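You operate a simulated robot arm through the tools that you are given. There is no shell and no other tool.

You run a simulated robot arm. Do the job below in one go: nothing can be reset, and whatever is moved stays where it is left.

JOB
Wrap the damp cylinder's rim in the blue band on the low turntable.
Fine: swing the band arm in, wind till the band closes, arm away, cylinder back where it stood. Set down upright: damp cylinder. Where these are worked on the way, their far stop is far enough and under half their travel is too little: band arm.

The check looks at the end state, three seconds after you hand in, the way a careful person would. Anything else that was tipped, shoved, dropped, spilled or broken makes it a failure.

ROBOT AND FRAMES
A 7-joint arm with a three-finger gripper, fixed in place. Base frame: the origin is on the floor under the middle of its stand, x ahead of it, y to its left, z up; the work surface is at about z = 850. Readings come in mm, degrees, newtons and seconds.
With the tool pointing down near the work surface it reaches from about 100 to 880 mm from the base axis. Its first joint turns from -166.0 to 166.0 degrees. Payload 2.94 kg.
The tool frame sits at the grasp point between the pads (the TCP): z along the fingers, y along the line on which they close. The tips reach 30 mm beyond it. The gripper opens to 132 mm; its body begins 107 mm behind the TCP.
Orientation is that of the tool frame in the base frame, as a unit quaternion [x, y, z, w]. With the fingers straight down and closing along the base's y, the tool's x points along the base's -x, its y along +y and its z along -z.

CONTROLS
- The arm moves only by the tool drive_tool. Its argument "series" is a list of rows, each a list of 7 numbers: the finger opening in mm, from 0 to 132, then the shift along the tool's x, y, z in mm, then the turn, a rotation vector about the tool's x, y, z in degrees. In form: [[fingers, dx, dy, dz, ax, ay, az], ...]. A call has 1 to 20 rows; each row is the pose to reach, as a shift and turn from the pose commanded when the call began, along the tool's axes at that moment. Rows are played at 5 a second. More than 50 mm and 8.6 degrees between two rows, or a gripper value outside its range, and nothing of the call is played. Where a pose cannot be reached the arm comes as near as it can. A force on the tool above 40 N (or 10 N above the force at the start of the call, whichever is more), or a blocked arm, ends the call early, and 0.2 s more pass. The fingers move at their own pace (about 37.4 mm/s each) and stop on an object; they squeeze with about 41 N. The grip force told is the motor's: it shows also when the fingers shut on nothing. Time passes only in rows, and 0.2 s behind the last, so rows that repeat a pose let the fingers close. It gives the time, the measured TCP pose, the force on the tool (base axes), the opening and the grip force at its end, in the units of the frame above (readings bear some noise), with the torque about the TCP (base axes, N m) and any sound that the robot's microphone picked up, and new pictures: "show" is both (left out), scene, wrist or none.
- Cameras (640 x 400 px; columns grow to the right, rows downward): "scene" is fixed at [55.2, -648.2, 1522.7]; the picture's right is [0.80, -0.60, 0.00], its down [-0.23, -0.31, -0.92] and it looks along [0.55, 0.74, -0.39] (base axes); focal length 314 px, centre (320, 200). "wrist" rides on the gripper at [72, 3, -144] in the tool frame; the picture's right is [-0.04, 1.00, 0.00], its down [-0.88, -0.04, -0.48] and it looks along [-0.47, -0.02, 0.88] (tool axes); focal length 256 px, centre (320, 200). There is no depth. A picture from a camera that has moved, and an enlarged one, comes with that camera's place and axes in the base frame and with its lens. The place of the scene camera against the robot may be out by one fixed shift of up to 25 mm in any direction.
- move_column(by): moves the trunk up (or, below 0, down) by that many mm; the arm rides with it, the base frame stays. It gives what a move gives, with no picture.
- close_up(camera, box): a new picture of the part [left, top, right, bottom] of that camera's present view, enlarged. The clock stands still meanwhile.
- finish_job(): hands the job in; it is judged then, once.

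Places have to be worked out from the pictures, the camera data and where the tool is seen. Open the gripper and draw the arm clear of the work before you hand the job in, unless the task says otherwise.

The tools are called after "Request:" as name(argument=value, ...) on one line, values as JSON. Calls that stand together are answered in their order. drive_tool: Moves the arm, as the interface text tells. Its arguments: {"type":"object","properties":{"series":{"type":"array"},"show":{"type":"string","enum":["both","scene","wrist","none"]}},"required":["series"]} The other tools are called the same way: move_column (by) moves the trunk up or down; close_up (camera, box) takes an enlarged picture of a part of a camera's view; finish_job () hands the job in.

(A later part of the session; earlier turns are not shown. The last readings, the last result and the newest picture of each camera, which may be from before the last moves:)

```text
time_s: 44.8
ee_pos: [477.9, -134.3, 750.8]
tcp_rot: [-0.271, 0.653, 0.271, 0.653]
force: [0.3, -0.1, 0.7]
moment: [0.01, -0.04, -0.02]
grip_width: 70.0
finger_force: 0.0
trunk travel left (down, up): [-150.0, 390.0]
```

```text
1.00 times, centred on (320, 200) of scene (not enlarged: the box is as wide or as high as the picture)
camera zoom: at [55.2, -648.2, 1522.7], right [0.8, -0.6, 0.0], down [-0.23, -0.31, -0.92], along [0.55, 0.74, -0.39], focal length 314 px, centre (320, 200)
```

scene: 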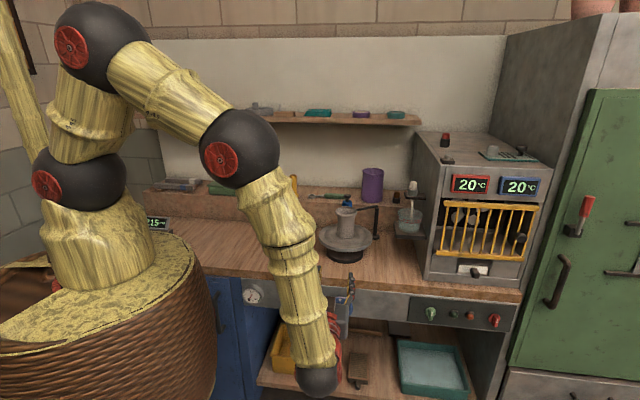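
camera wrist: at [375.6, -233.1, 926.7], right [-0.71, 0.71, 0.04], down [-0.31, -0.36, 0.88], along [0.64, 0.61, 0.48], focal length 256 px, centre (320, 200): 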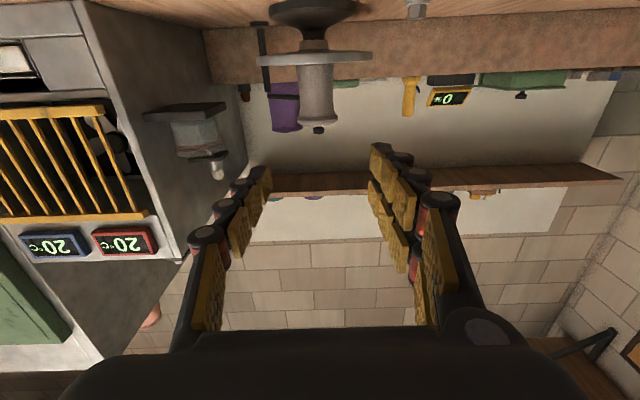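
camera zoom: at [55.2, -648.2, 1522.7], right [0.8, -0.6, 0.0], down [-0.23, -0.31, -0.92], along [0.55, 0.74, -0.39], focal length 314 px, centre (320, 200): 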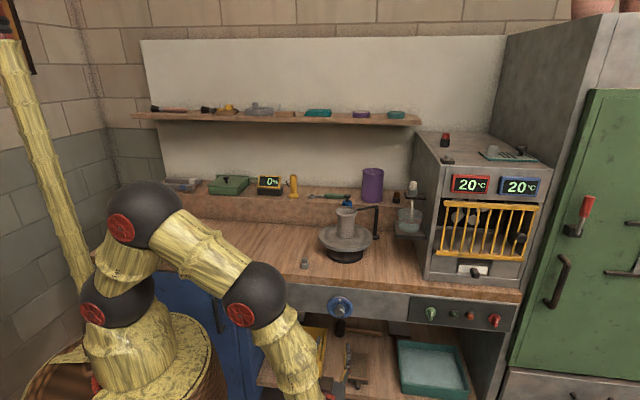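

The wheel is at about (612, -10, 752): 7 mm to the side and 2 mm above the tool axis, with its hub sticking out about 27 mm. I'll correct and advance most of the way, then look.

Request:
drive_tool(series=[[60, -2, -6.8, 0, 0, 0, 0], [60, -2, -6.8, 30, 0, 0, 0], [60, -2, -6.8, 60, 0, 0, 0], [60, -2, -6.8, 85, 0, 0, 0], [60, -2, -6.8, 105, 0, 0, 0], [60, -2, -6.8, 105, 0, 0, 0]])

Request:
close_up(camera="wrist", box=[220, 90, 420, 230])

Request:
close_up(camera="scene", box=[290, 270, 390, 340])

```text
time_s: 46.2
ee_pos: [556.6, -64.3, 753.3]
tcp_rot: [-0.272, 0.653, 0.272, 0.653]
force: [0.5, -0.3, 1.0]
moment: [-0.03, -0.02, -0.02]
grip_width: 60.0
finger_force: 0.1
trunk travel left (down, up): [-150.0, 390.0]
camera wrist: at [453.6, -162.9, 680.9], right [-0.71, 0.71, 0.04], down [-0.31, -0.36, 0.88], along [0.64, 0.61, 0.48], focal length 256 px, centre (320, 200)
```

scene: 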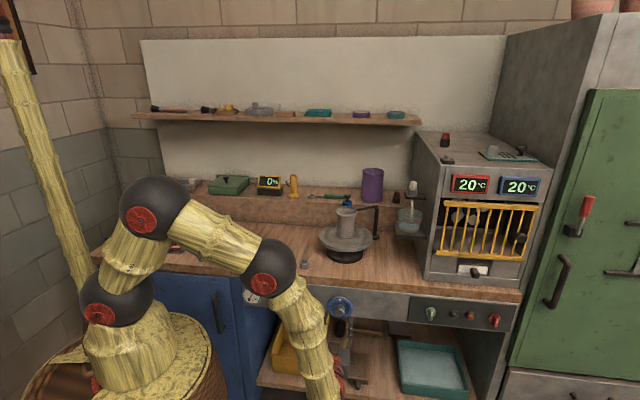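
wrist: 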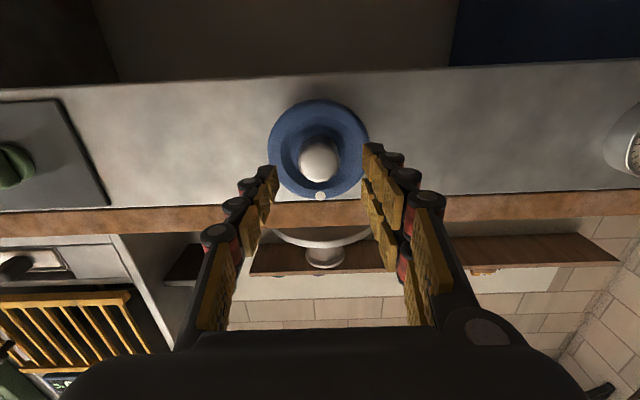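

```text
2.86 times, centred on (320, 160) of wrist
camera zoom: at [453.6, -162.9, 680.9], right [-0.71, 0.71, 0.04], down [-0.31, -0.36, 0.88], along [0.64, 0.61, 0.48], focal length 731 px, centre (320, 314)
```

zoom: 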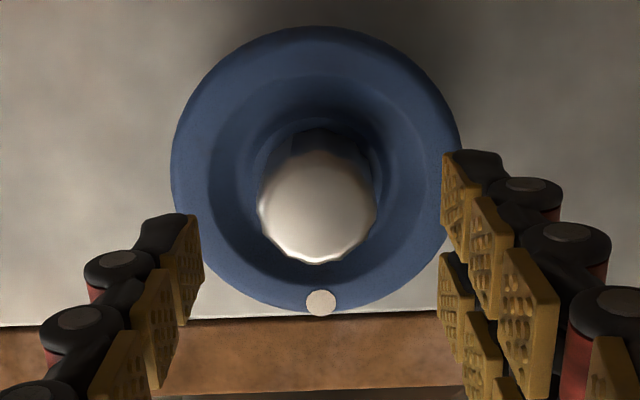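

```text
5.71 times, centred on (340, 305) of scene
camera zoom: at [55.2, -648.2, 1522.7], right [0.8, -0.6, 0.0], down [-0.23, -0.31, -0.92], along [0.55, 0.74, -0.39], focal length 1796 px, centre (206, -400)
```

zoom: 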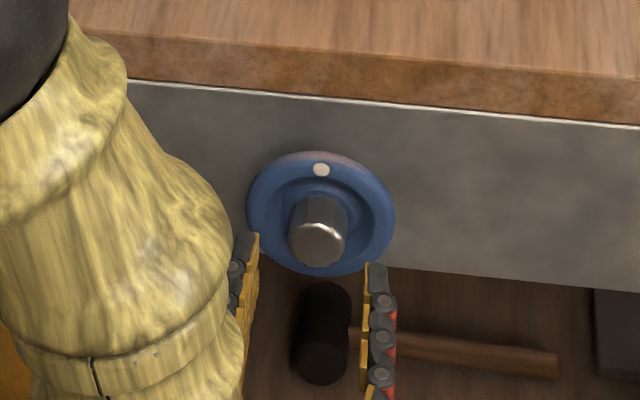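

Alignment with the hub is within about 1 mm. I'll advance 40 mm so the tips surround the hub without touching the wheel's rim, and check clearance.

Request:
drive_tool(series=[[60, 0, -1, 15, 0, 0, 0], [60, 0, -1, 28, 0, 0, 0], [60, 0, -1, 36, 0, 0, 0], [60, 0, -1, 40, 0, 0, 0], [60, 0, -1, 40, 0, 0, 0]])

Request:
close_up(camera="wrist", box=[220, 90, 420, 230])

Request:
close_up(camera="scene", box=[305, 280, 375, 330])

```text
time_s: 47.4
ee_pos: [585.8, -38.9, 752.6]
tcp_rot: [-0.271, 0.653, 0.271, 0.653]
force: [-10.2, -9.7, 1.4]
moment: [0.04, -0.03, 0.38]
grip_width: 61.0
finger_force: 0.3
trunk travel left (down, up): [-150.0, 390.0]
camera wrist: at [482.9, -136.6, 679.2], right [-0.71, 0.71, 0.04], down [-0.31, -0.36, 0.88], along [0.64, 0.61, 0.48], focal length 256 px, centre (320, 200)
```

scene: 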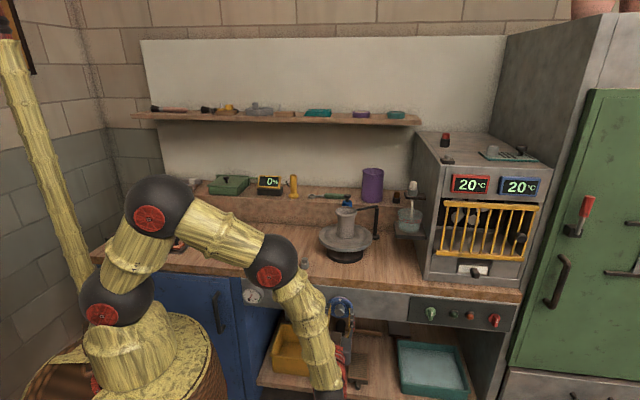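
wrist: 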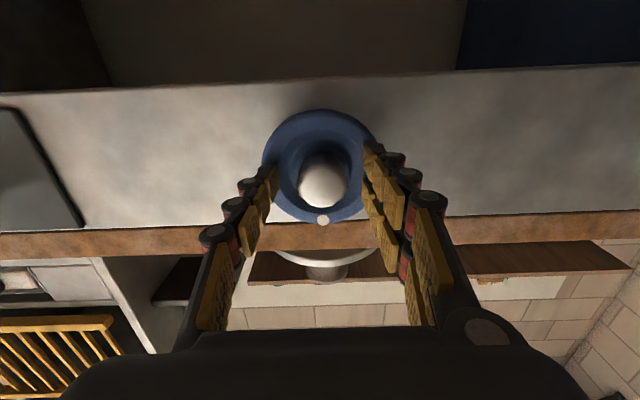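

```text
2.86 times, centred on (320, 160) of wrist
camera zoom: at [482.9, -136.6, 679.2], right [-0.71, 0.71, 0.04], down [-0.31, -0.36, 0.88], along [0.64, 0.61, 0.48], focal length 731 px, centre (320, 314)
```

zoom: 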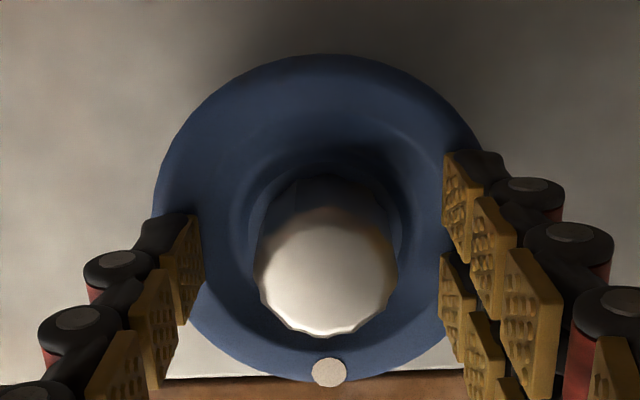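

```text
8.00 times, centred on (340, 305) of scene
camera zoom: at [55.2, -648.2, 1522.7], right [0.8, -0.6, 0.0], down [-0.23, -0.31, -0.92], along [0.55, 0.74, -0.39], focal length 2514 px, centre (160, -640)
```

zoom: 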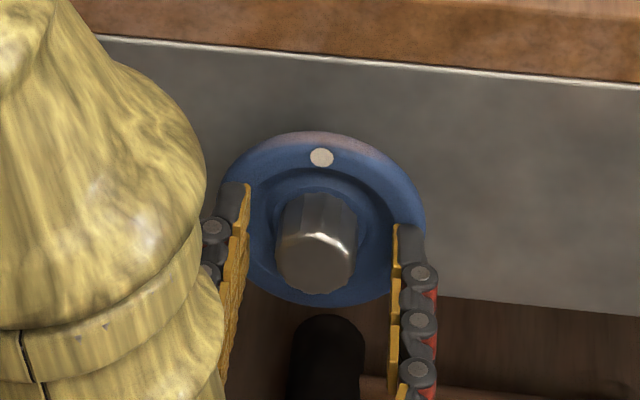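

The tips touched the wheel rim at 14 N. I'll back off 3 mm and close on the fluted hub.

Request:
drive_tool(series=[[60, 0, 0, -2, 0, 0, 0], [60, 0, 0, -4, 0, 0, 0], [48, 0, 0, -4, 0, 0, 0], [38, 0, 0, -4, 0, 0, 0], [28, 0, 0, -4, 0, 0, 0], [20, 0, 0, -4, 0, 0, 0], [20, 0, 0, -4, 0, 0, 0], [20, 0, 0, -4, 0, 0, 0]])

Request:
close_up(camera="wrist", box=[220, 90, 420, 230])

Request:
close_up(camera="scene", box=[305, 280, 375, 330])

```text
time_s: 49.2
ee_pos: [582.3, -40.1, 750.8]
tcp_rot: [-0.271, 0.653, 0.272, 0.653]
force: [-6.9, 8.5, 0.8]
moment: [0.39, -0.41, 0.23]
grip_width: 31.6
finger_force: 44.4
trunk travel left (down, up): [-150.0, 390.0]
camera wrist: at [479.9, -138.1, 678.3], right [-0.71, 0.7, 0.04], down [-0.31, -0.36, 0.88], along [0.64, 0.61, 0.47], focal length 256 px, centre (320, 200)
```

scene: 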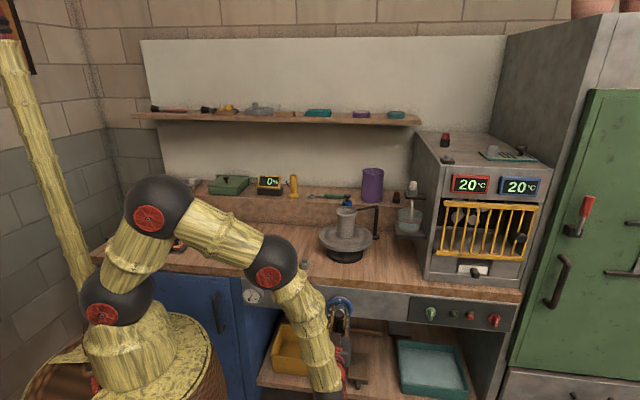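
wrist: 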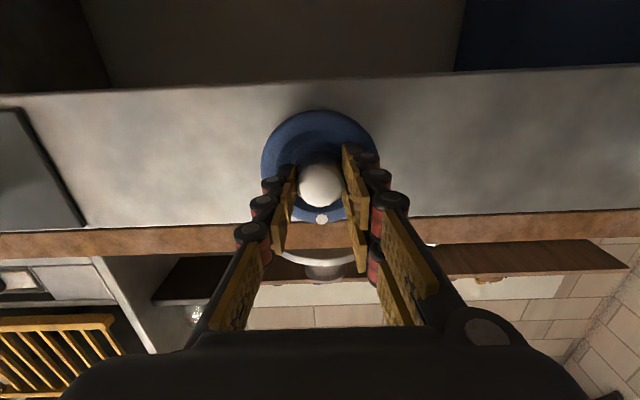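

```text
2.86 times, centred on (320, 160) of wrist
camera zoom: at [479.9, -138.1, 678.3], right [-0.71, 0.7, 0.04], down [-0.31, -0.36, 0.88], along [0.64, 0.61, 0.47], focal length 731 px, centre (320, 314)
```

zoom: 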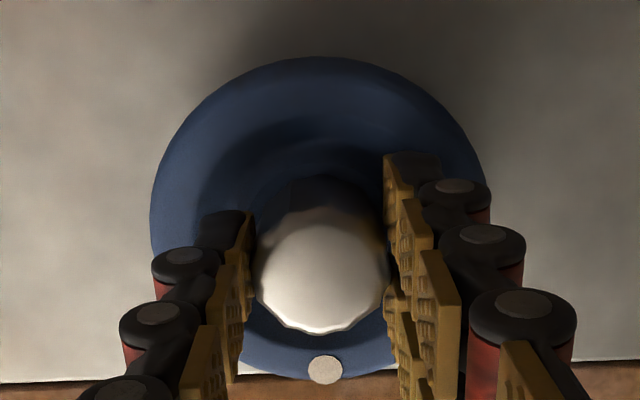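

```text
8.00 times, centred on (340, 305) of scene
camera zoom: at [55.2, -648.2, 1522.7], right [0.8, -0.6, 0.0], down [-0.23, -0.31, -0.92], along [0.55, 0.74, -0.39], focal length 2514 px, centre (160, -640)
```

zoom: 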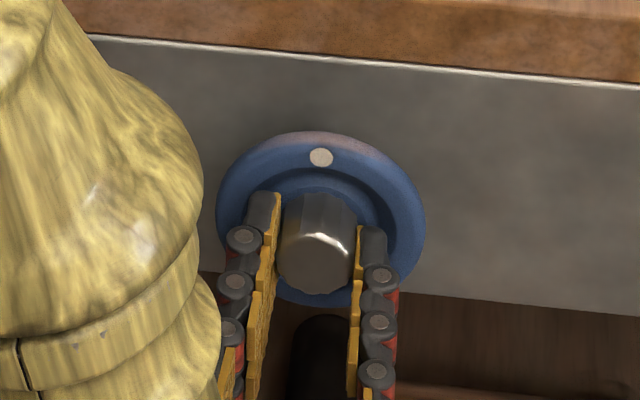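

The hub is firmly gripped at 31.6 mm and 44 N. I'll relieve the small side load and turn clockwise (as seen from the front) by 40° to see what responds.

Request:
drive_tool(series=[[20, 0, 1, 0, 0, 0, 0], [20, 0, 1, 0, 0, 0, 8], [20, 0, 1, 0, 0, 0, 16], [20, 0, 1, 0, 0, 0, 24], [20, 0, 1, 0, 0, 0, 32], [20, 0, 1, 0, 0, 0, 40], [20, 0, 1, 0, 0, 0, 40]])

Request:
close_up(camera="scene", box=[305, 280, 375, 330])

Request:
close_up(camera="scene", box=[240, 165, 400, 265])

```text
time_s: 50.8
ee_pos: [581.9, -39.0, 751.1]
tcp_rot: [-0.031, 0.706, 0.479, 0.521]
force: [-20.5, 10.0, -1.4]
moment: [0.51, -0.48, 0.33]
grip_width: 31.7
finger_force: 44.7
trunk travel left (down, up): [-150.0, 390.0]
camera wrist: at [447.2, -105.3, 697.9], right [-0.52, 0.52, 0.68], down [0.09, -0.76, 0.65], along [0.85, 0.4, 0.35], focal length 256 px, centre (320, 200)
```

scene: 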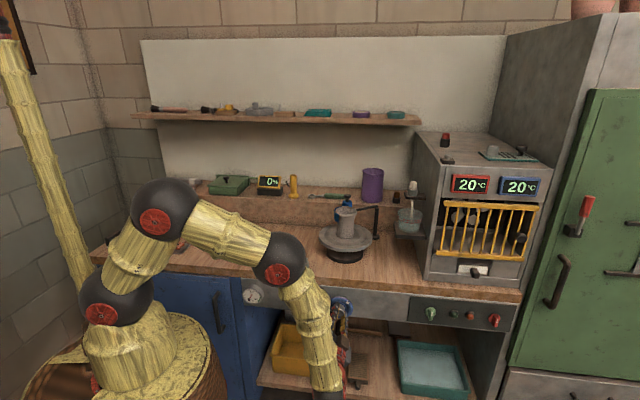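
wrist: 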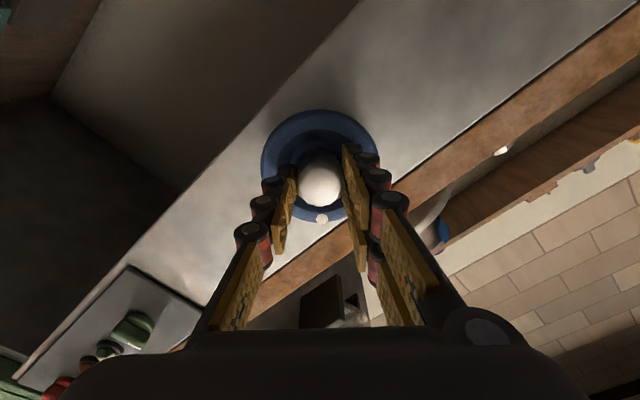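

```text
8.00 times, centred on (340, 305) of scene
camera zoom: at [55.2, -648.2, 1522.7], right [0.8, -0.6, 0.0], down [-0.23, -0.31, -0.92], along [0.55, 0.74, -0.39], focal length 2514 px, centre (160, -640)
```

zoom: 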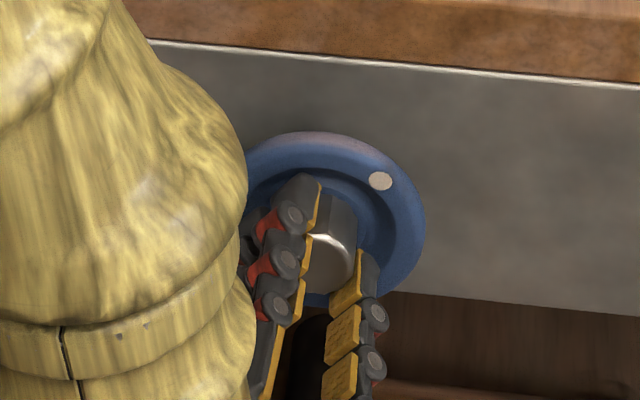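

```text
4.00 times, centred on (320, 215) of scene
camera zoom: at [55.2, -648.2, 1522.7], right [0.8, -0.6, 0.0], down [-0.23, -0.31, -0.92], along [0.55, 0.74, -0.39], focal length 1257 px, centre (320, 140)
```

zoom: 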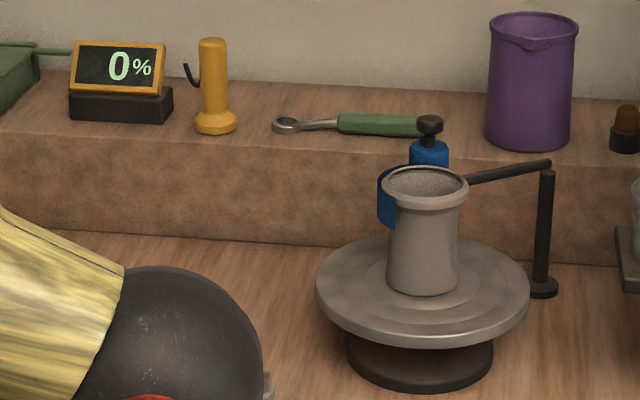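

The wheel turns with my grip, and a blue strip has begun to appear around the rim, so this is the winder. I'll zoom to gauge how much is laid per degree.

Request:
close_up(camera="scene", box=[325, 190, 375, 225])

Request:
close_up(camera="scene", box=[315, 215, 375, 255])

Request:
close_up(camera="scene", box=[225, 270, 285, 320])

```text
11.43 times, centred on (350, 208) of scene
camera zoom: at [55.2, -648.2, 1522.7], right [0.8, -0.6, 0.0], down [-0.23, -0.31, -0.92], along [0.55, 0.74, -0.39], focal length 3592 px, centre (-23, 114)
```

zoom: 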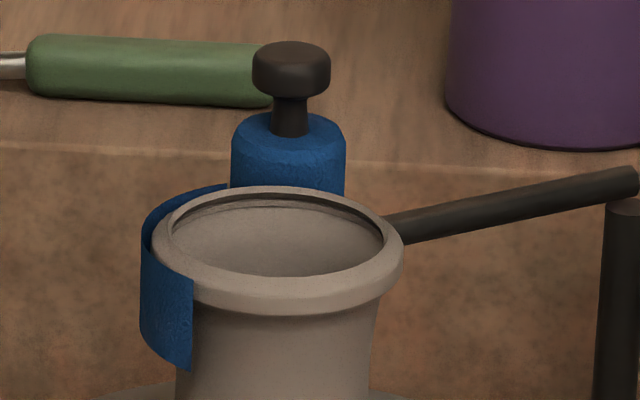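

```text
10.00 times, centred on (345, 235) of scene
camera zoom: at [55.2, -648.2, 1522.7], right [0.8, -0.6, 0.0], down [-0.23, -0.31, -0.92], along [0.55, 0.74, -0.39], focal length 3142 px, centre (70, -150)
```

zoom: 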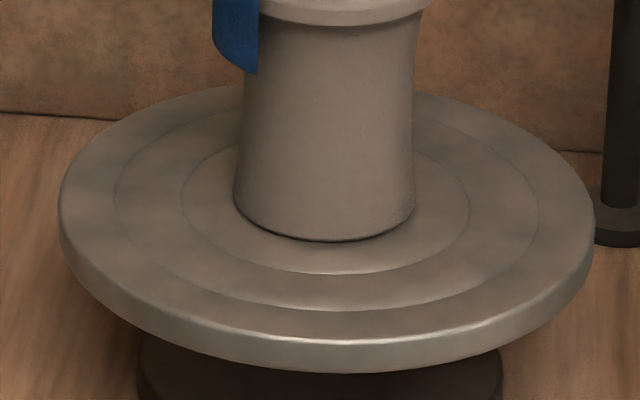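

```text
8.00 times, centred on (255, 295) of scene
camera zoom: at [55.2, -648.2, 1522.7], right [0.8, -0.6, 0.0], down [-0.23, -0.31, -0.92], along [0.55, 0.74, -0.39], focal length 2514 px, centre (840, -560)
```

zoom: 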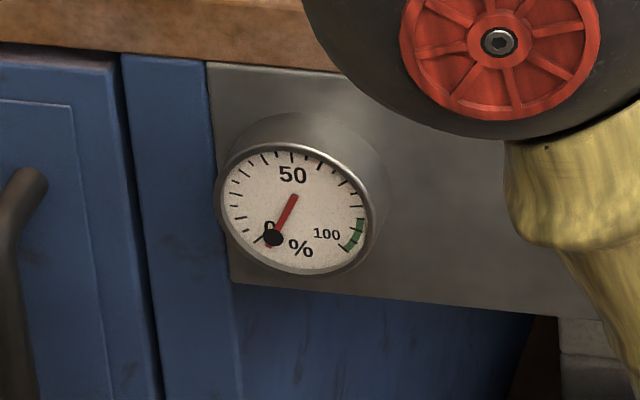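

The band already covers roughly 145° for 40° of wheel, so about 100° in total should close it. I'll shift 2 mm to relieve the side load and turn another 32°, then check.

Request:
drive_tool(series=[[20, 0.7, 0.8, 0, 0, 0, 0], [20, 1.3, 1.5, 0, 0, 0, 0], [20, 1.3, 1.5, 0, 0, 0, 8], [20, 1.3, 1.5, 0, 0, 0, 16], [20, 1.3, 1.5, 0, 0, 0, 24], [20, 1.3, 1.5, 0, 0, 0, 32], [20, 1.3, 1.5, 0, 0, 0, 32]])

Request:
close_up(camera="scene", box=[305, 280, 375, 330])

Request:
close_up(camera="scene", box=[325, 190, 375, 225])

```text
time_s: 52.4
ee_pos: [582.8, -38.9, 751.7]
tcp_rot: [0.165, 0.687, 0.603, 0.37]
force: [-2.9, 6.2, -0.3]
moment: [-0.04, 0.07, 0.41]
grip_width: 31.5
finger_force: 44.5
trunk travel left (down, up): [-150.0, 390.0]
camera wrist: at [432.4, -90.3, 732.5], right [-0.19, 0.19, 0.96], down [0.26, -0.94, 0.23], along [0.95, 0.3, 0.13], focal length 256 px, centre (320, 200)
```

scene: 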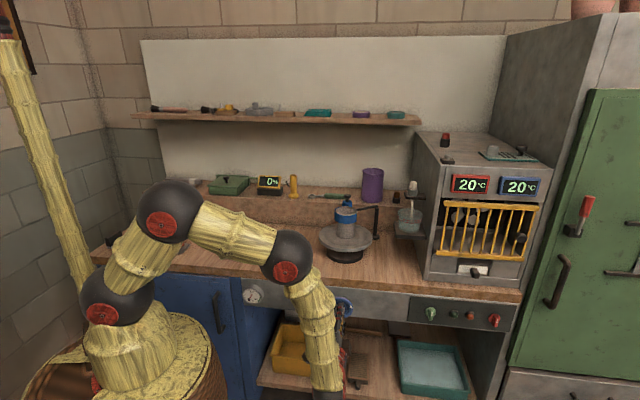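
wrist: 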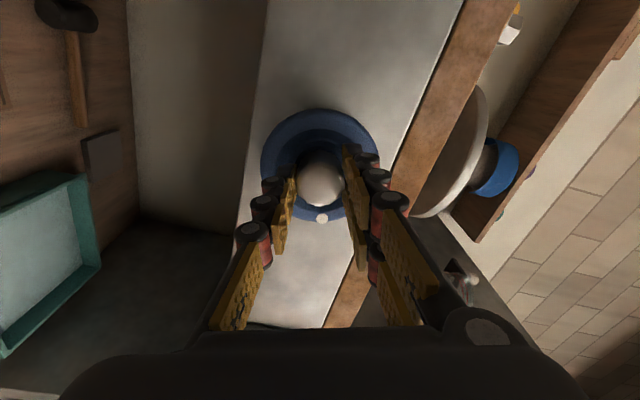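

```text
8.00 times, centred on (340, 305) of scene
camera zoom: at [55.2, -648.2, 1522.7], right [0.8, -0.6, 0.0], down [-0.23, -0.31, -0.92], along [0.55, 0.74, -0.39], focal length 2514 px, centre (160, -640)
```

zoom: 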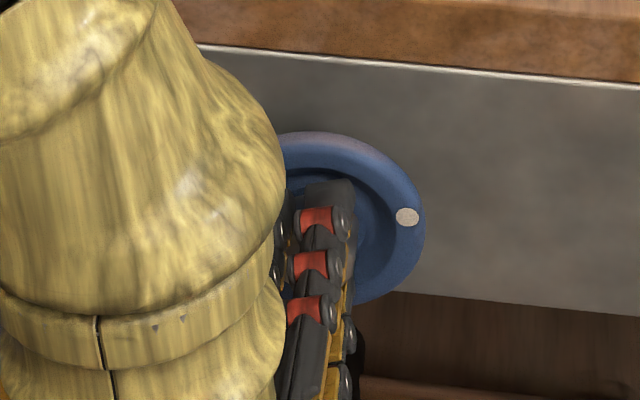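

```text
11.43 times, centred on (350, 208) of scene
camera zoom: at [55.2, -648.2, 1522.7], right [0.8, -0.6, 0.0], down [-0.23, -0.31, -0.92], along [0.55, 0.74, -0.39], focal length 3592 px, centre (-23, 114)
```

zoom: 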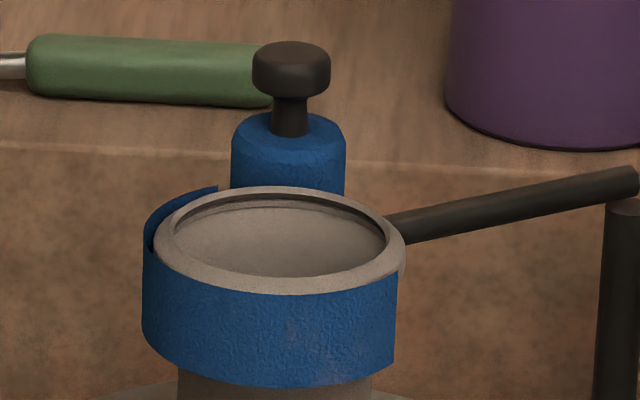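

The band now covers roughly two thirds of the rim (about 3° of table per degree of wheel). I'll turn another 32° and look again.

Request:
drive_tool(series=[[20, 0, 0, 0, 0, 0, 8], [20, 0, 0, 0, 0, 0, 16], [20, 0, 0, 0, 0, 0, 24], [20, 0, 0, 0, 0, 0, 32], [20, 0, 0, 0, 0, 0, 32]])

Request:
close_up(camera="scene", box=[305, 280, 375, 330])

Request:
close_up(camera="scene", box=[325, 190, 375, 225])

```text
time_s: 53.6
ee_pos: [583.0, -40.0, 751.4]
tcp_rot: [0.348, 0.615, 0.682, 0.189]
force: [12.5, 6.9, 9.4]
moment: [0.16, -0.16, -0.14]
grip_width: 31.7
finger_force: 45.0
trunk travel left (down, up): [-150.0, 390.0]
camera wrist: at [432.7, -90.7, 772.4], right [0.2, -0.2, 0.96], down [0.26, -0.93, -0.25], along [0.94, 0.3, -0.13], focal length 256 px, centre (320, 200)
```

scene: 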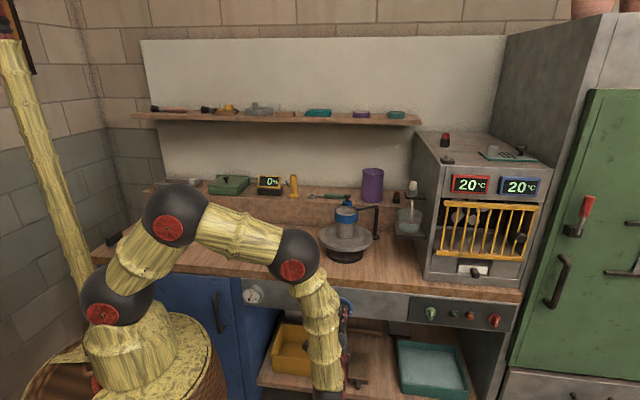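
wrist: 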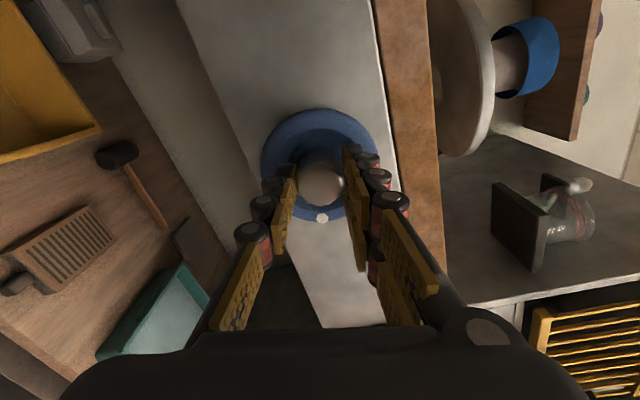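

```text
8.00 times, centred on (340, 305) of scene
camera zoom: at [55.2, -648.2, 1522.7], right [0.8, -0.6, 0.0], down [-0.23, -0.31, -0.92], along [0.55, 0.74, -0.39], focal length 2514 px, centre (160, -640)
```

zoom: 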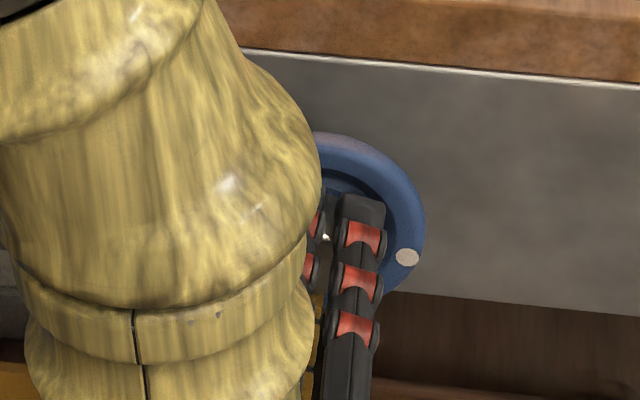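

```text
11.43 times, centred on (350, 208) of scene
camera zoom: at [55.2, -648.2, 1522.7], right [0.8, -0.6, 0.0], down [-0.23, -0.31, -0.92], along [0.55, 0.74, -0.39], focal length 3592 px, centre (-23, 114)
```

zoom: 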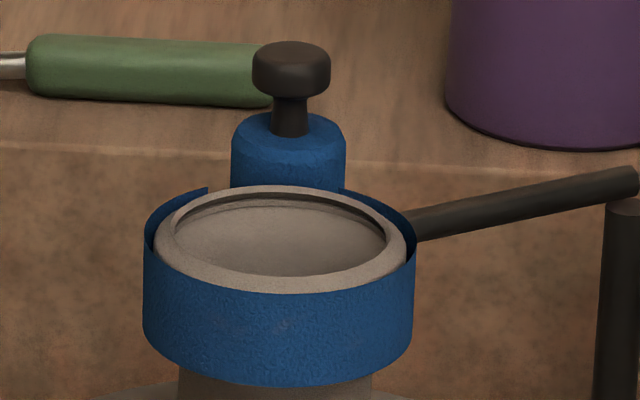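

The remaining gap at the back is about 60°. I'll turn another 20° and look again.

Request:
drive_tool(series=[[20, 0, 0, 0, 0, 0, 7], [20, 0, 0, 0, 0, 0, 14], [20, 0, 0, 0, 0, 0, 20], [20, 0, 0, 0, 0, 0, 20]])

Request:
close_up(camera="scene", box=[325, 190, 375, 225])

```text
time_s: 54.6
ee_pos: [581.7, -38.7, 752.4]
tcp_rot: [0.45, 0.545, 0.705, 0.069]
force: [23.8, 6.1, 21.1]
moment: [0.35, -0.36, -0.24]
grip_width: 31.7
finger_force: 44.2
trunk travel left (down, up): [-150.0, 390.0]
camera wrist: at [440.6, -98.7, 795.0], right [0.42, -0.42, 0.8], down [0.16, -0.84, -0.52], along [0.89, 0.35, -0.28], focal length 256 px, centre (320, 200)
```

scene: 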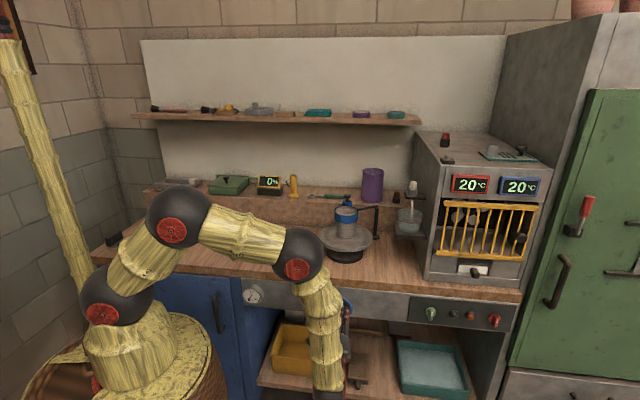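
wrist: 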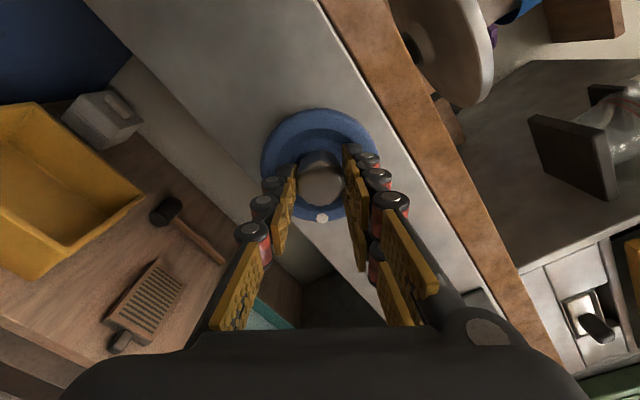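

```text
11.43 times, centred on (350, 208) of scene
camera zoom: at [55.2, -648.2, 1522.7], right [0.8, -0.6, 0.0], down [-0.23, -0.31, -0.92], along [0.55, 0.74, -0.39], focal length 3592 px, centre (-23, 114)
```

zoom: 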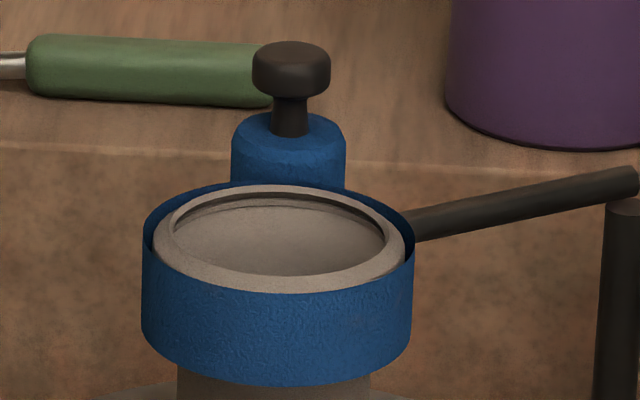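

The band looks closed from here, though the back is hidden by the pad. I'll relieve the side load and add a few more degrees so the ends surely meet.

Request:
drive_tool(series=[[20, 0, 1, 0.5, 0, 0, 0], [20, 0, 1.8, 1, 0, 0, 0], [20, 0, 1.8, 1, 0, 0, 2], [20, 0, 1.8, 1, 0, 0, 4], [20, 0, 1.8, 1, 0, 0, 4]])

Request:
close_up(camera="scene", box=[330, 192, 370, 220])

Request:
close_up(camera="scene", box=[225, 165, 305, 215])

```text
time_s: 55.8
ee_pos: [582.0, -39.4, 752.3]
tcp_rot: [0.47, 0.529, 0.706, 0.042]
force: [6.7, -10.7, 9.0]
moment: [-0.35, 0.37, -1.35]
grip_width: 31.7
finger_force: 45.2
trunk travel left (down, up): [-150.0, 390.0]
camera wrist: at [442.8, -100.9, 799.5], right [0.46, -0.46, 0.76], down [0.14, -0.81, -0.57], along [0.88, 0.37, -0.31], focal length 256 px, centre (320, 200)
```

scene: 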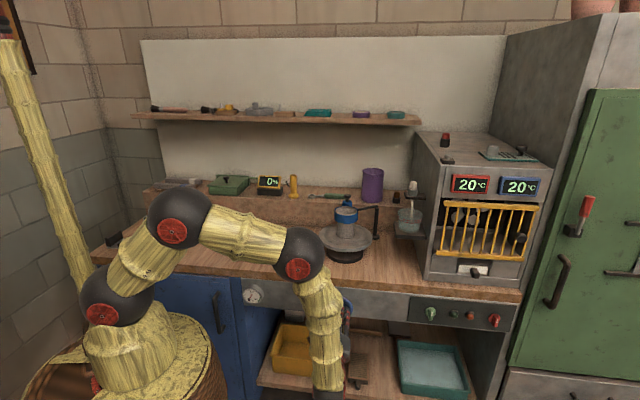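
wrist: 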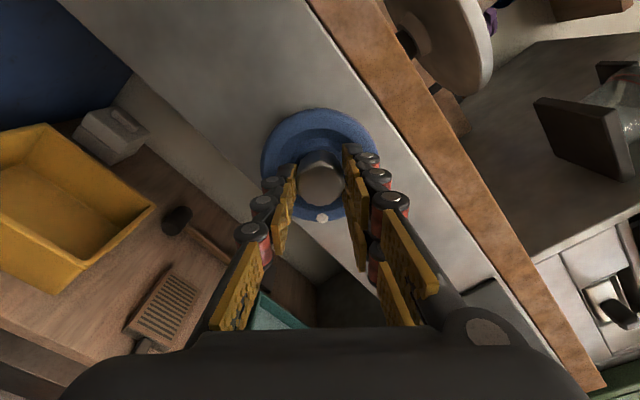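

```text
14.29 times, centred on (350, 206) of scene
camera zoom: at [55.2, -648.2, 1522.7], right [0.8, -0.6, 0.0], down [-0.23, -0.31, -0.92], along [0.55, 0.74, -0.39], focal length 4489 px, centre (-109, 114)
```

zoom: 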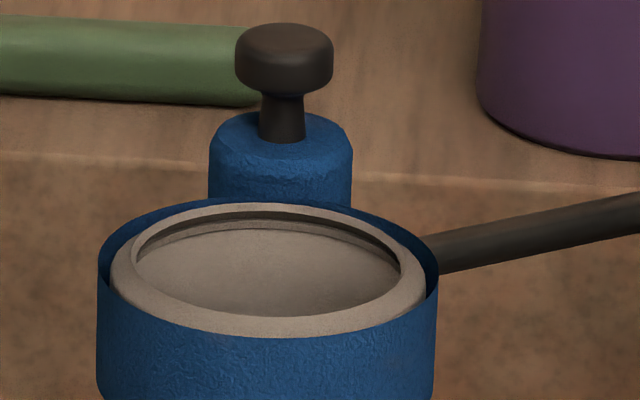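

```text
8.00 times, centred on (265, 190) of scene
camera zoom: at [55.2, -648.2, 1522.7], right [0.8, -0.6, 0.0], down [-0.23, -0.31, -0.92], along [0.55, 0.74, -0.39], focal length 2514 px, centre (760, 280)
```

zoom: 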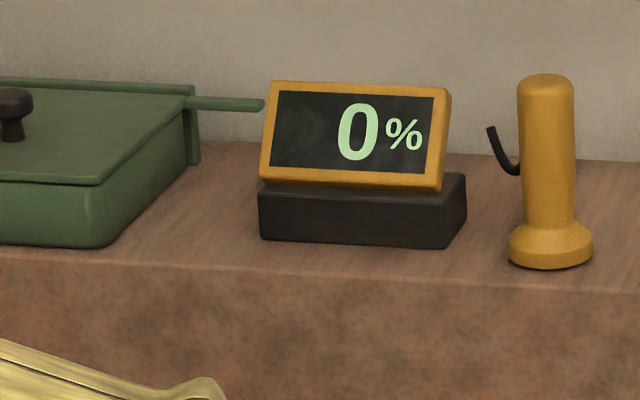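

The band's top edge now reads as a continuous ring. I'll release the hub and back straight out.

Request:
drive_tool(series=[[36, 0, 0, 0, 0, 0, 0], [46, 0, 0, 0, 0, 0, 0], [56, 0, 0, 0, 0, 0, 0], [62, 0, 0, -8, 0, 0, 0], [62, 0, 0, -30, 0, 0, 0], [62, 0, 0, -65, 0, 0, 0], [62, 0, 0, -105, 0, 0, 0], [62, 0, 0, -140, 0, 0, 0]])

Request:
close_up(camera="scene", box=[305, 180, 385, 255])

Request:
close_up(camera="scene", box=[305, 280, 375, 330])

```text
time_s: 57.6
ee_pos: [481.3, -138.6, 750.2]
tcp_rot: [0.468, 0.53, 0.706, 0.043]
force: [-0.2, 0.5, 0.3]
moment: [0.04, -0.06, -0.02]
grip_width: 62.0
finger_force: 0.1
trunk travel left (down, up): [-150.0, 390.0]
camera wrist: at [342.7, -200.8, 797.8], right [0.46, -0.46, 0.76], down [0.14, -0.81, -0.57], along [0.88, 0.37, -0.31], focal length 256 px, centre (320, 200)
```

scene: 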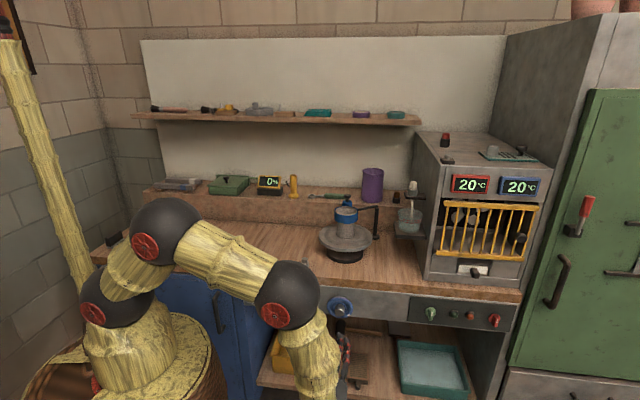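
wrist: 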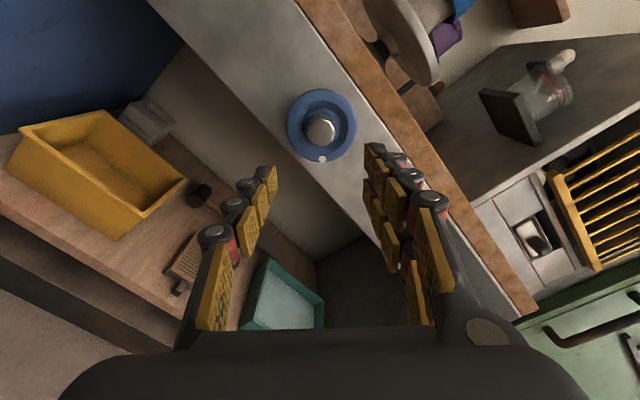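

```text
5.33 times, centred on (345, 218) of scene
camera zoom: at [55.2, -648.2, 1522.7], right [0.8, -0.6, 0.0], down [-0.23, -0.31, -0.92], along [0.55, 0.74, -0.39], focal length 1676 px, centre (187, 107)
```

zoom: 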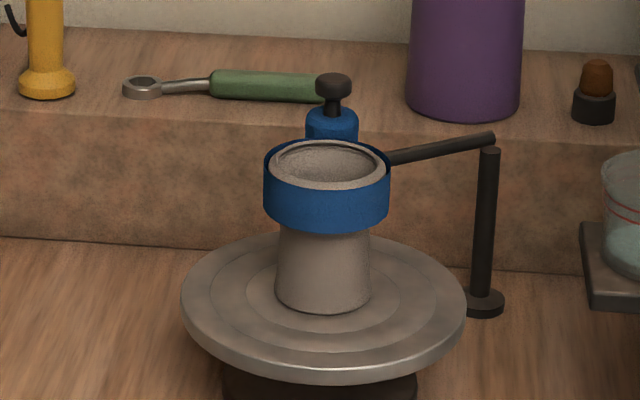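

```text
8.00 times, centred on (340, 305) of scene
camera zoom: at [55.2, -648.2, 1522.7], right [0.8, -0.6, 0.0], down [-0.23, -0.31, -0.92], along [0.55, 0.74, -0.39], focal length 2514 px, centre (160, -640)
```

zoom: 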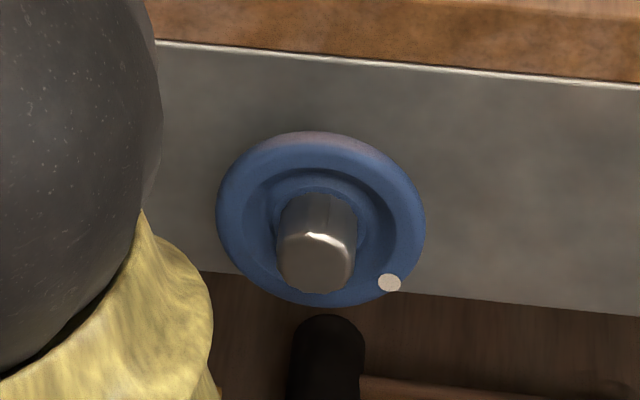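

The band is closed and the cylinder still stands centred on the table. I'll unroll the wrist in free space, then raise the trunk again.

Request:
drive_tool(series=[[62, 0, 0, 0, 0, 0, -8], [62, 0, 0, 0, 0, 0, -16], [62, 0, 0, 0, 0, 0, -24], [62, 0, 0, 0, 0, 0, -32], [62, 0, 0, 0, 0, 0, -40], [62, 0, 0, 0, 0, 0, -48], [62, 0, 0, 0, 0, 0, -56], [62, 0, 0, 0, 0, 0, -64], [62, 0, 0, 0, 0, 0, -72], [62, 0, 0, 0, 0, 0, -80], [62, 0, 0, 0, 0, 0, -88], [62, 0, 0, 0, 0, 0, -96], [62, 0, 0, 0, 0, 0, -104], [62, 0, 0, 0, 0, 0, -112], [62, 0, 0, 0, 0, 0, -120], [62, 0, 0, 0, 0, 0, -128], [62, 0, 0, 0, 0, 0, -128]], show="none")

Request:
move_column(by=250)

```text
time_s: 61.2
ee_pos: [484.2, -137.4, 751.3]
tcp_rot: [-0.27, 0.653, 0.27, 0.654]
force: [-0.2, 0.0, -0.3]
moment: [-0.03, -0.02, 0.03]
grip_width: 61.9
finger_force: 0.1
trunk travel left (down, up): [-150.0, 390.0]
```

```text
time_s: 63.8
ee_pos: [485.1, -137.8, 1001.8]
tcp_rot: [-0.27, 0.654, 0.27, 0.654]
force: [1.4, 1.1, -0.1]
moment: [0.02, 0.04, 0.03]
grip_width: 62.0
finger_force: 0.1
trunk travel left (down, up): [-400.0, 140.0]
```

Now I'll reverse the pitch back to tool-down while rising, along the path I came in on.

Request:
drive_tool(series=[[62, -21.1, 6.3, -0.9, 0, 7.5, 0], [62, -42.3, 12.5, -1.8, 0, 15, 0], [62, -63.4, 18.8, -2.8, 0, 22.5, 0], [62, -84.5, 25.1, -3.7, 0, 30, 0], [62, -105.7, 31.3, -4.6, 0, 37.5, 0], [62, -126.8, 37.6, -5.5, 0, 45, 0], [62, -139.8, 42.3, -6.7, 0, 52.5, 0], [62, -152.9, 47, -7.9, 0, 60, 0], [62, -165.9, 51.8, -9.1, 0, 67.5, 0], [62, -178.9, 56.5, -10.2, 0, 75, 0], [62, -192, 61.2, -11.4, 0, 82.5, 0], [62, -205, 65.9, -12.6, 0, 90, 0], [62, -205, 65.9, -12.6, 0, 90, 0]])

```text
time_s: 66.6
ee_pos: [430.4, -100.7, 1208.4]
tcp_rot: [-0.383, 0.924, 0.0, -0.001]
force: [0.0, 0.1, -0.1]
moment: [-0.04, 0.03, 0.03]
grip_width: 62.3
finger_force: 0.1
trunk travel left (down, up): [-400.0, 140.0]
camera wrist: at [377.2, -147.5, 1351.6], right [-0.68, 0.74, 0.0], down [0.65, 0.6, 0.47], along [0.35, 0.32, -0.88], focal length 256 px, centre (320, 200)
```

scene: 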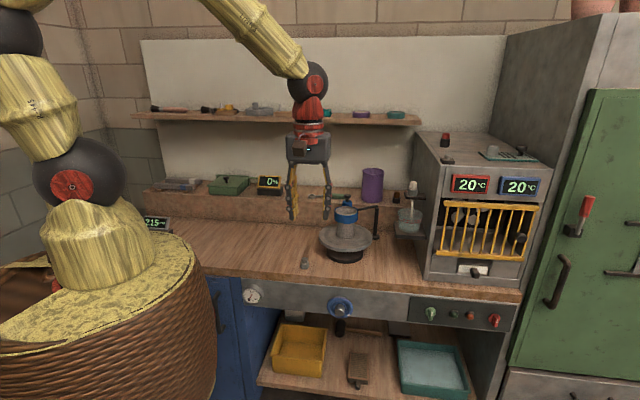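
wrist: 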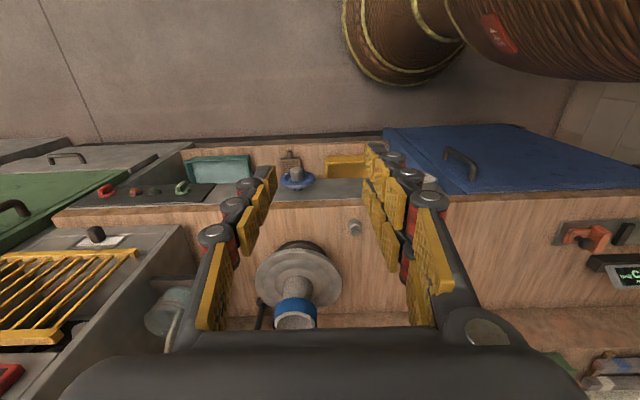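

The band shows as a closed blue ring. I'll return above the applicator with the same tool yaw as before.

Request:
drive_tool(series=[[62, -43.6, -6.3, 0, 0, 0, 7], [62, -87.2, -12.7, 0, 0, 0, 14], [62, -130.8, -19, 0, 0, 0, 21], [62, -174.4, -25.3, 0, 0, 0, 28], [62, -218, -31.7, 0, 0, 0, 35], [62, -261.5, -38, 0, 0, 0, 42], [62, -305.1, -44.3, 0, 0, 0, 49], [62, -348.7, -50.6, 0, 0, 0, 56], [62, -392.3, -57, 0, 0, 0, 63], [62, -435.9, -63.3, 0, 0, 0, 70], [62, -435.9, -63.3, 0, 0, 0, 70], [62, -435.9, -63.3, 0, 0, 0, 70]])

Request:
close_up(camera="wrist", box=[200, 60, 440, 260])

Request:
close_up(camera="scene", box=[305, 180, 385, 255])

```text
time_s: 69.2
ee_pos: [783.7, 167.3, 1206.0]
tcp_rot: [0.216, 0.976, 0.0, 0.0]
force: [0.5, 0.7, -0.3]
moment: [-0.04, 0.0, 0.02]
grip_width: 61.8
finger_force: 0.1
trunk travel left (down, up): [-400.0, 140.0]
camera wrist: at [720.2, 200.6, 1349.6], right [0.46, 0.89, 0.0], down [0.78, -0.41, 0.48], along [0.42, -0.22, -0.88], focal length 256 px, centre (320, 200)
```

scene: 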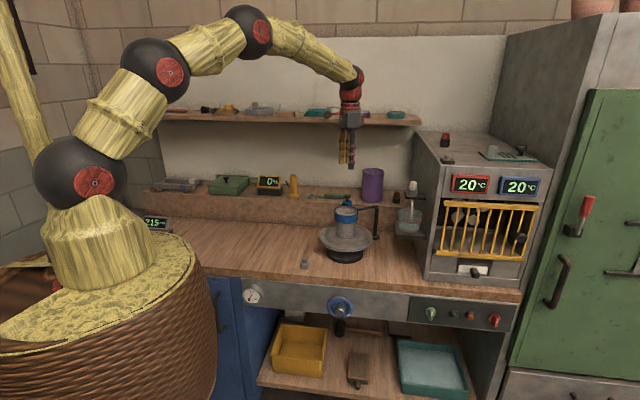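
wrist: 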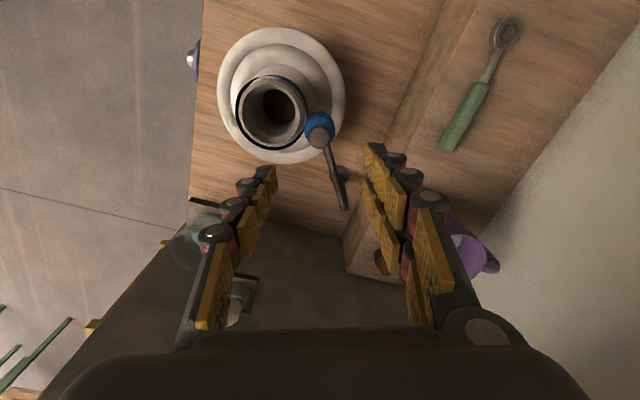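

```text
2.00 times, centred on (320, 160) of wrist
camera zoom: at [720.2, 200.6, 1349.6], right [0.46, 0.89, 0.0], down [0.78, -0.41, 0.48], along [0.42, -0.22, -0.88], focal length 512 px, centre (320, 280)
```

zoom: 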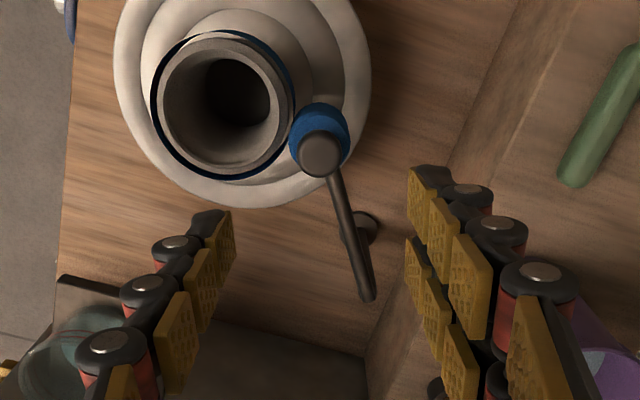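

```text
5.33 times, centred on (345, 218) of scene
camera zoom: at [55.2, -648.2, 1522.7], right [0.8, -0.6, 0.0], down [-0.23, -0.31, -0.92], along [0.55, 0.74, -0.39], focal length 1676 px, centre (187, 107)
```

zoom: 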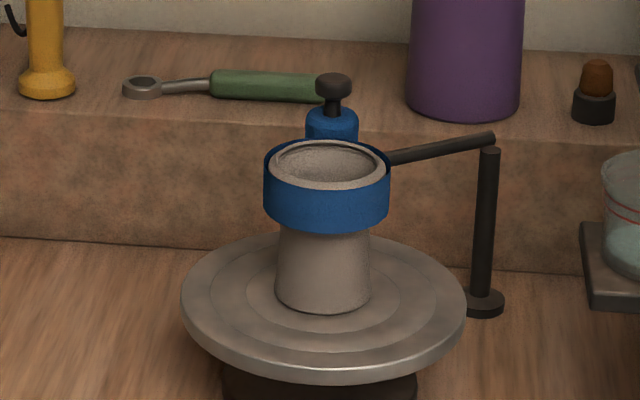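

I'll zoom in on the rim from this overhead angle to check the ring near the pad.

Request:
close_up(camera="wrist", box=[225, 65, 345, 155])

```text
4.44 times, centred on (285, 110) of wrist
camera zoom: at [720.2, 200.6, 1349.6], right [0.46, 0.89, 0.0], down [0.78, -0.41, 0.48], along [0.42, -0.22, -0.88], focal length 1138 px, centre (476, 600)
```

zoom: 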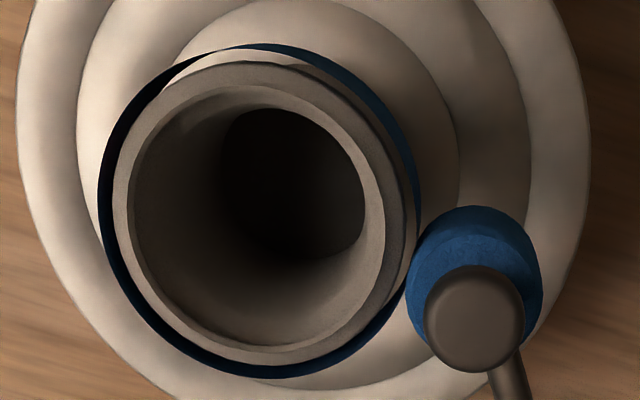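

The ring is continuous all the way round, so the band is closed. Now I'll lower the fingers around the knob at the same safe height to swing the arm away.

Request:
drive_tool(series=[[54, -2, 0, 0, 0, 0, 0], [50, -2, 0, 40, 0, 0, 0], [50, -2, 0, 80, 0, 0, 0], [50, -2, 0, 108, 0, 0, 0], [50, -2, 0, 122, 0, 0, 0], [50, -2, 0, 129.5, 0, 0, 0], [42, -2, 0, 129.5, 0, 0, 0], [36, -2, 0, 129.5, 0, 0, 0]])

Request:
close_up(camera="wrist", box=[200, 80, 420, 260])

Request:
close_up(camera="scene", box=[315, 175, 375, 225])

```text
time_s: 71.0
ee_pos: [784.5, 164.5, 1077.8]
tcp_rot: [0.216, 0.976, 0.0, 0.0]
force: [0.5, 0.3, 0.6]
moment: [-0.03, 0.0, 0.03]
grip_width: 35.9
finger_force: 0.0
trunk travel left (down, up): [-400.0, 140.0]
camera wrist: at [720.2, 197.7, 1221.1], right [0.46, 0.89, 0.0], down [0.78, -0.41, 0.48], along [0.42, -0.22, -0.88], focal length 256 px, centre (320, 200)
```

scene: 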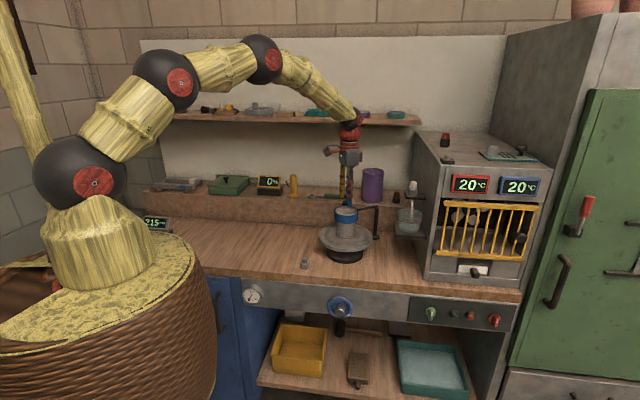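
wrist: 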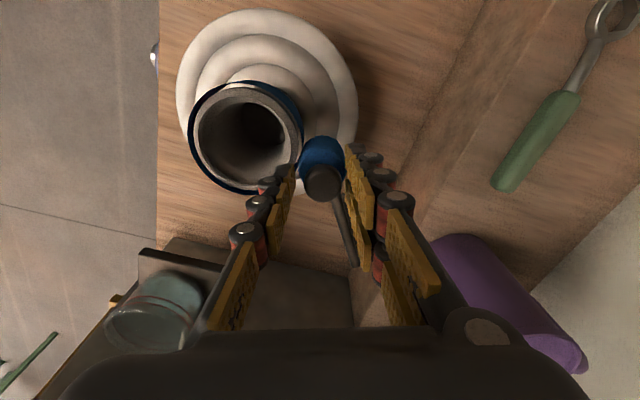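

```text
2.22 times, centred on (310, 170) of wrist
camera zoom: at [720.2, 197.7, 1221.1], right [0.46, 0.89, 0.0], down [0.78, -0.41, 0.48], along [0.42, -0.22, -0.88], focal length 569 px, centre (342, 267)
```

zoom: 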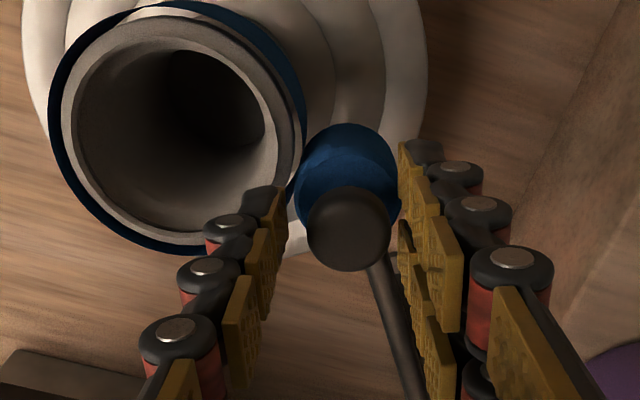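

```text
8.00 times, centred on (345, 200) of scene
camera zoom: at [55.2, -648.2, 1522.7], right [0.8, -0.6, 0.0], down [-0.23, -0.31, -0.92], along [0.55, 0.74, -0.39], focal length 2514 px, centre (120, 200)
```

zoom: 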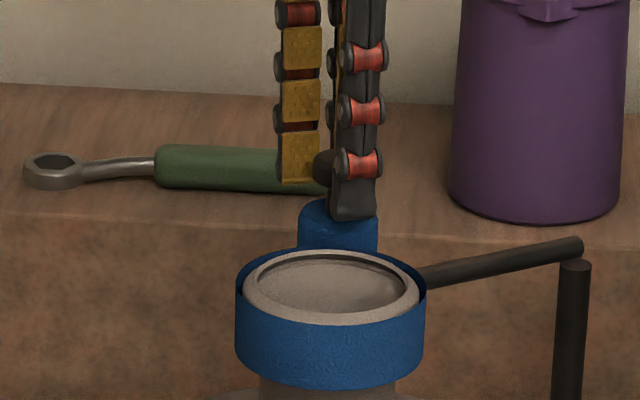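

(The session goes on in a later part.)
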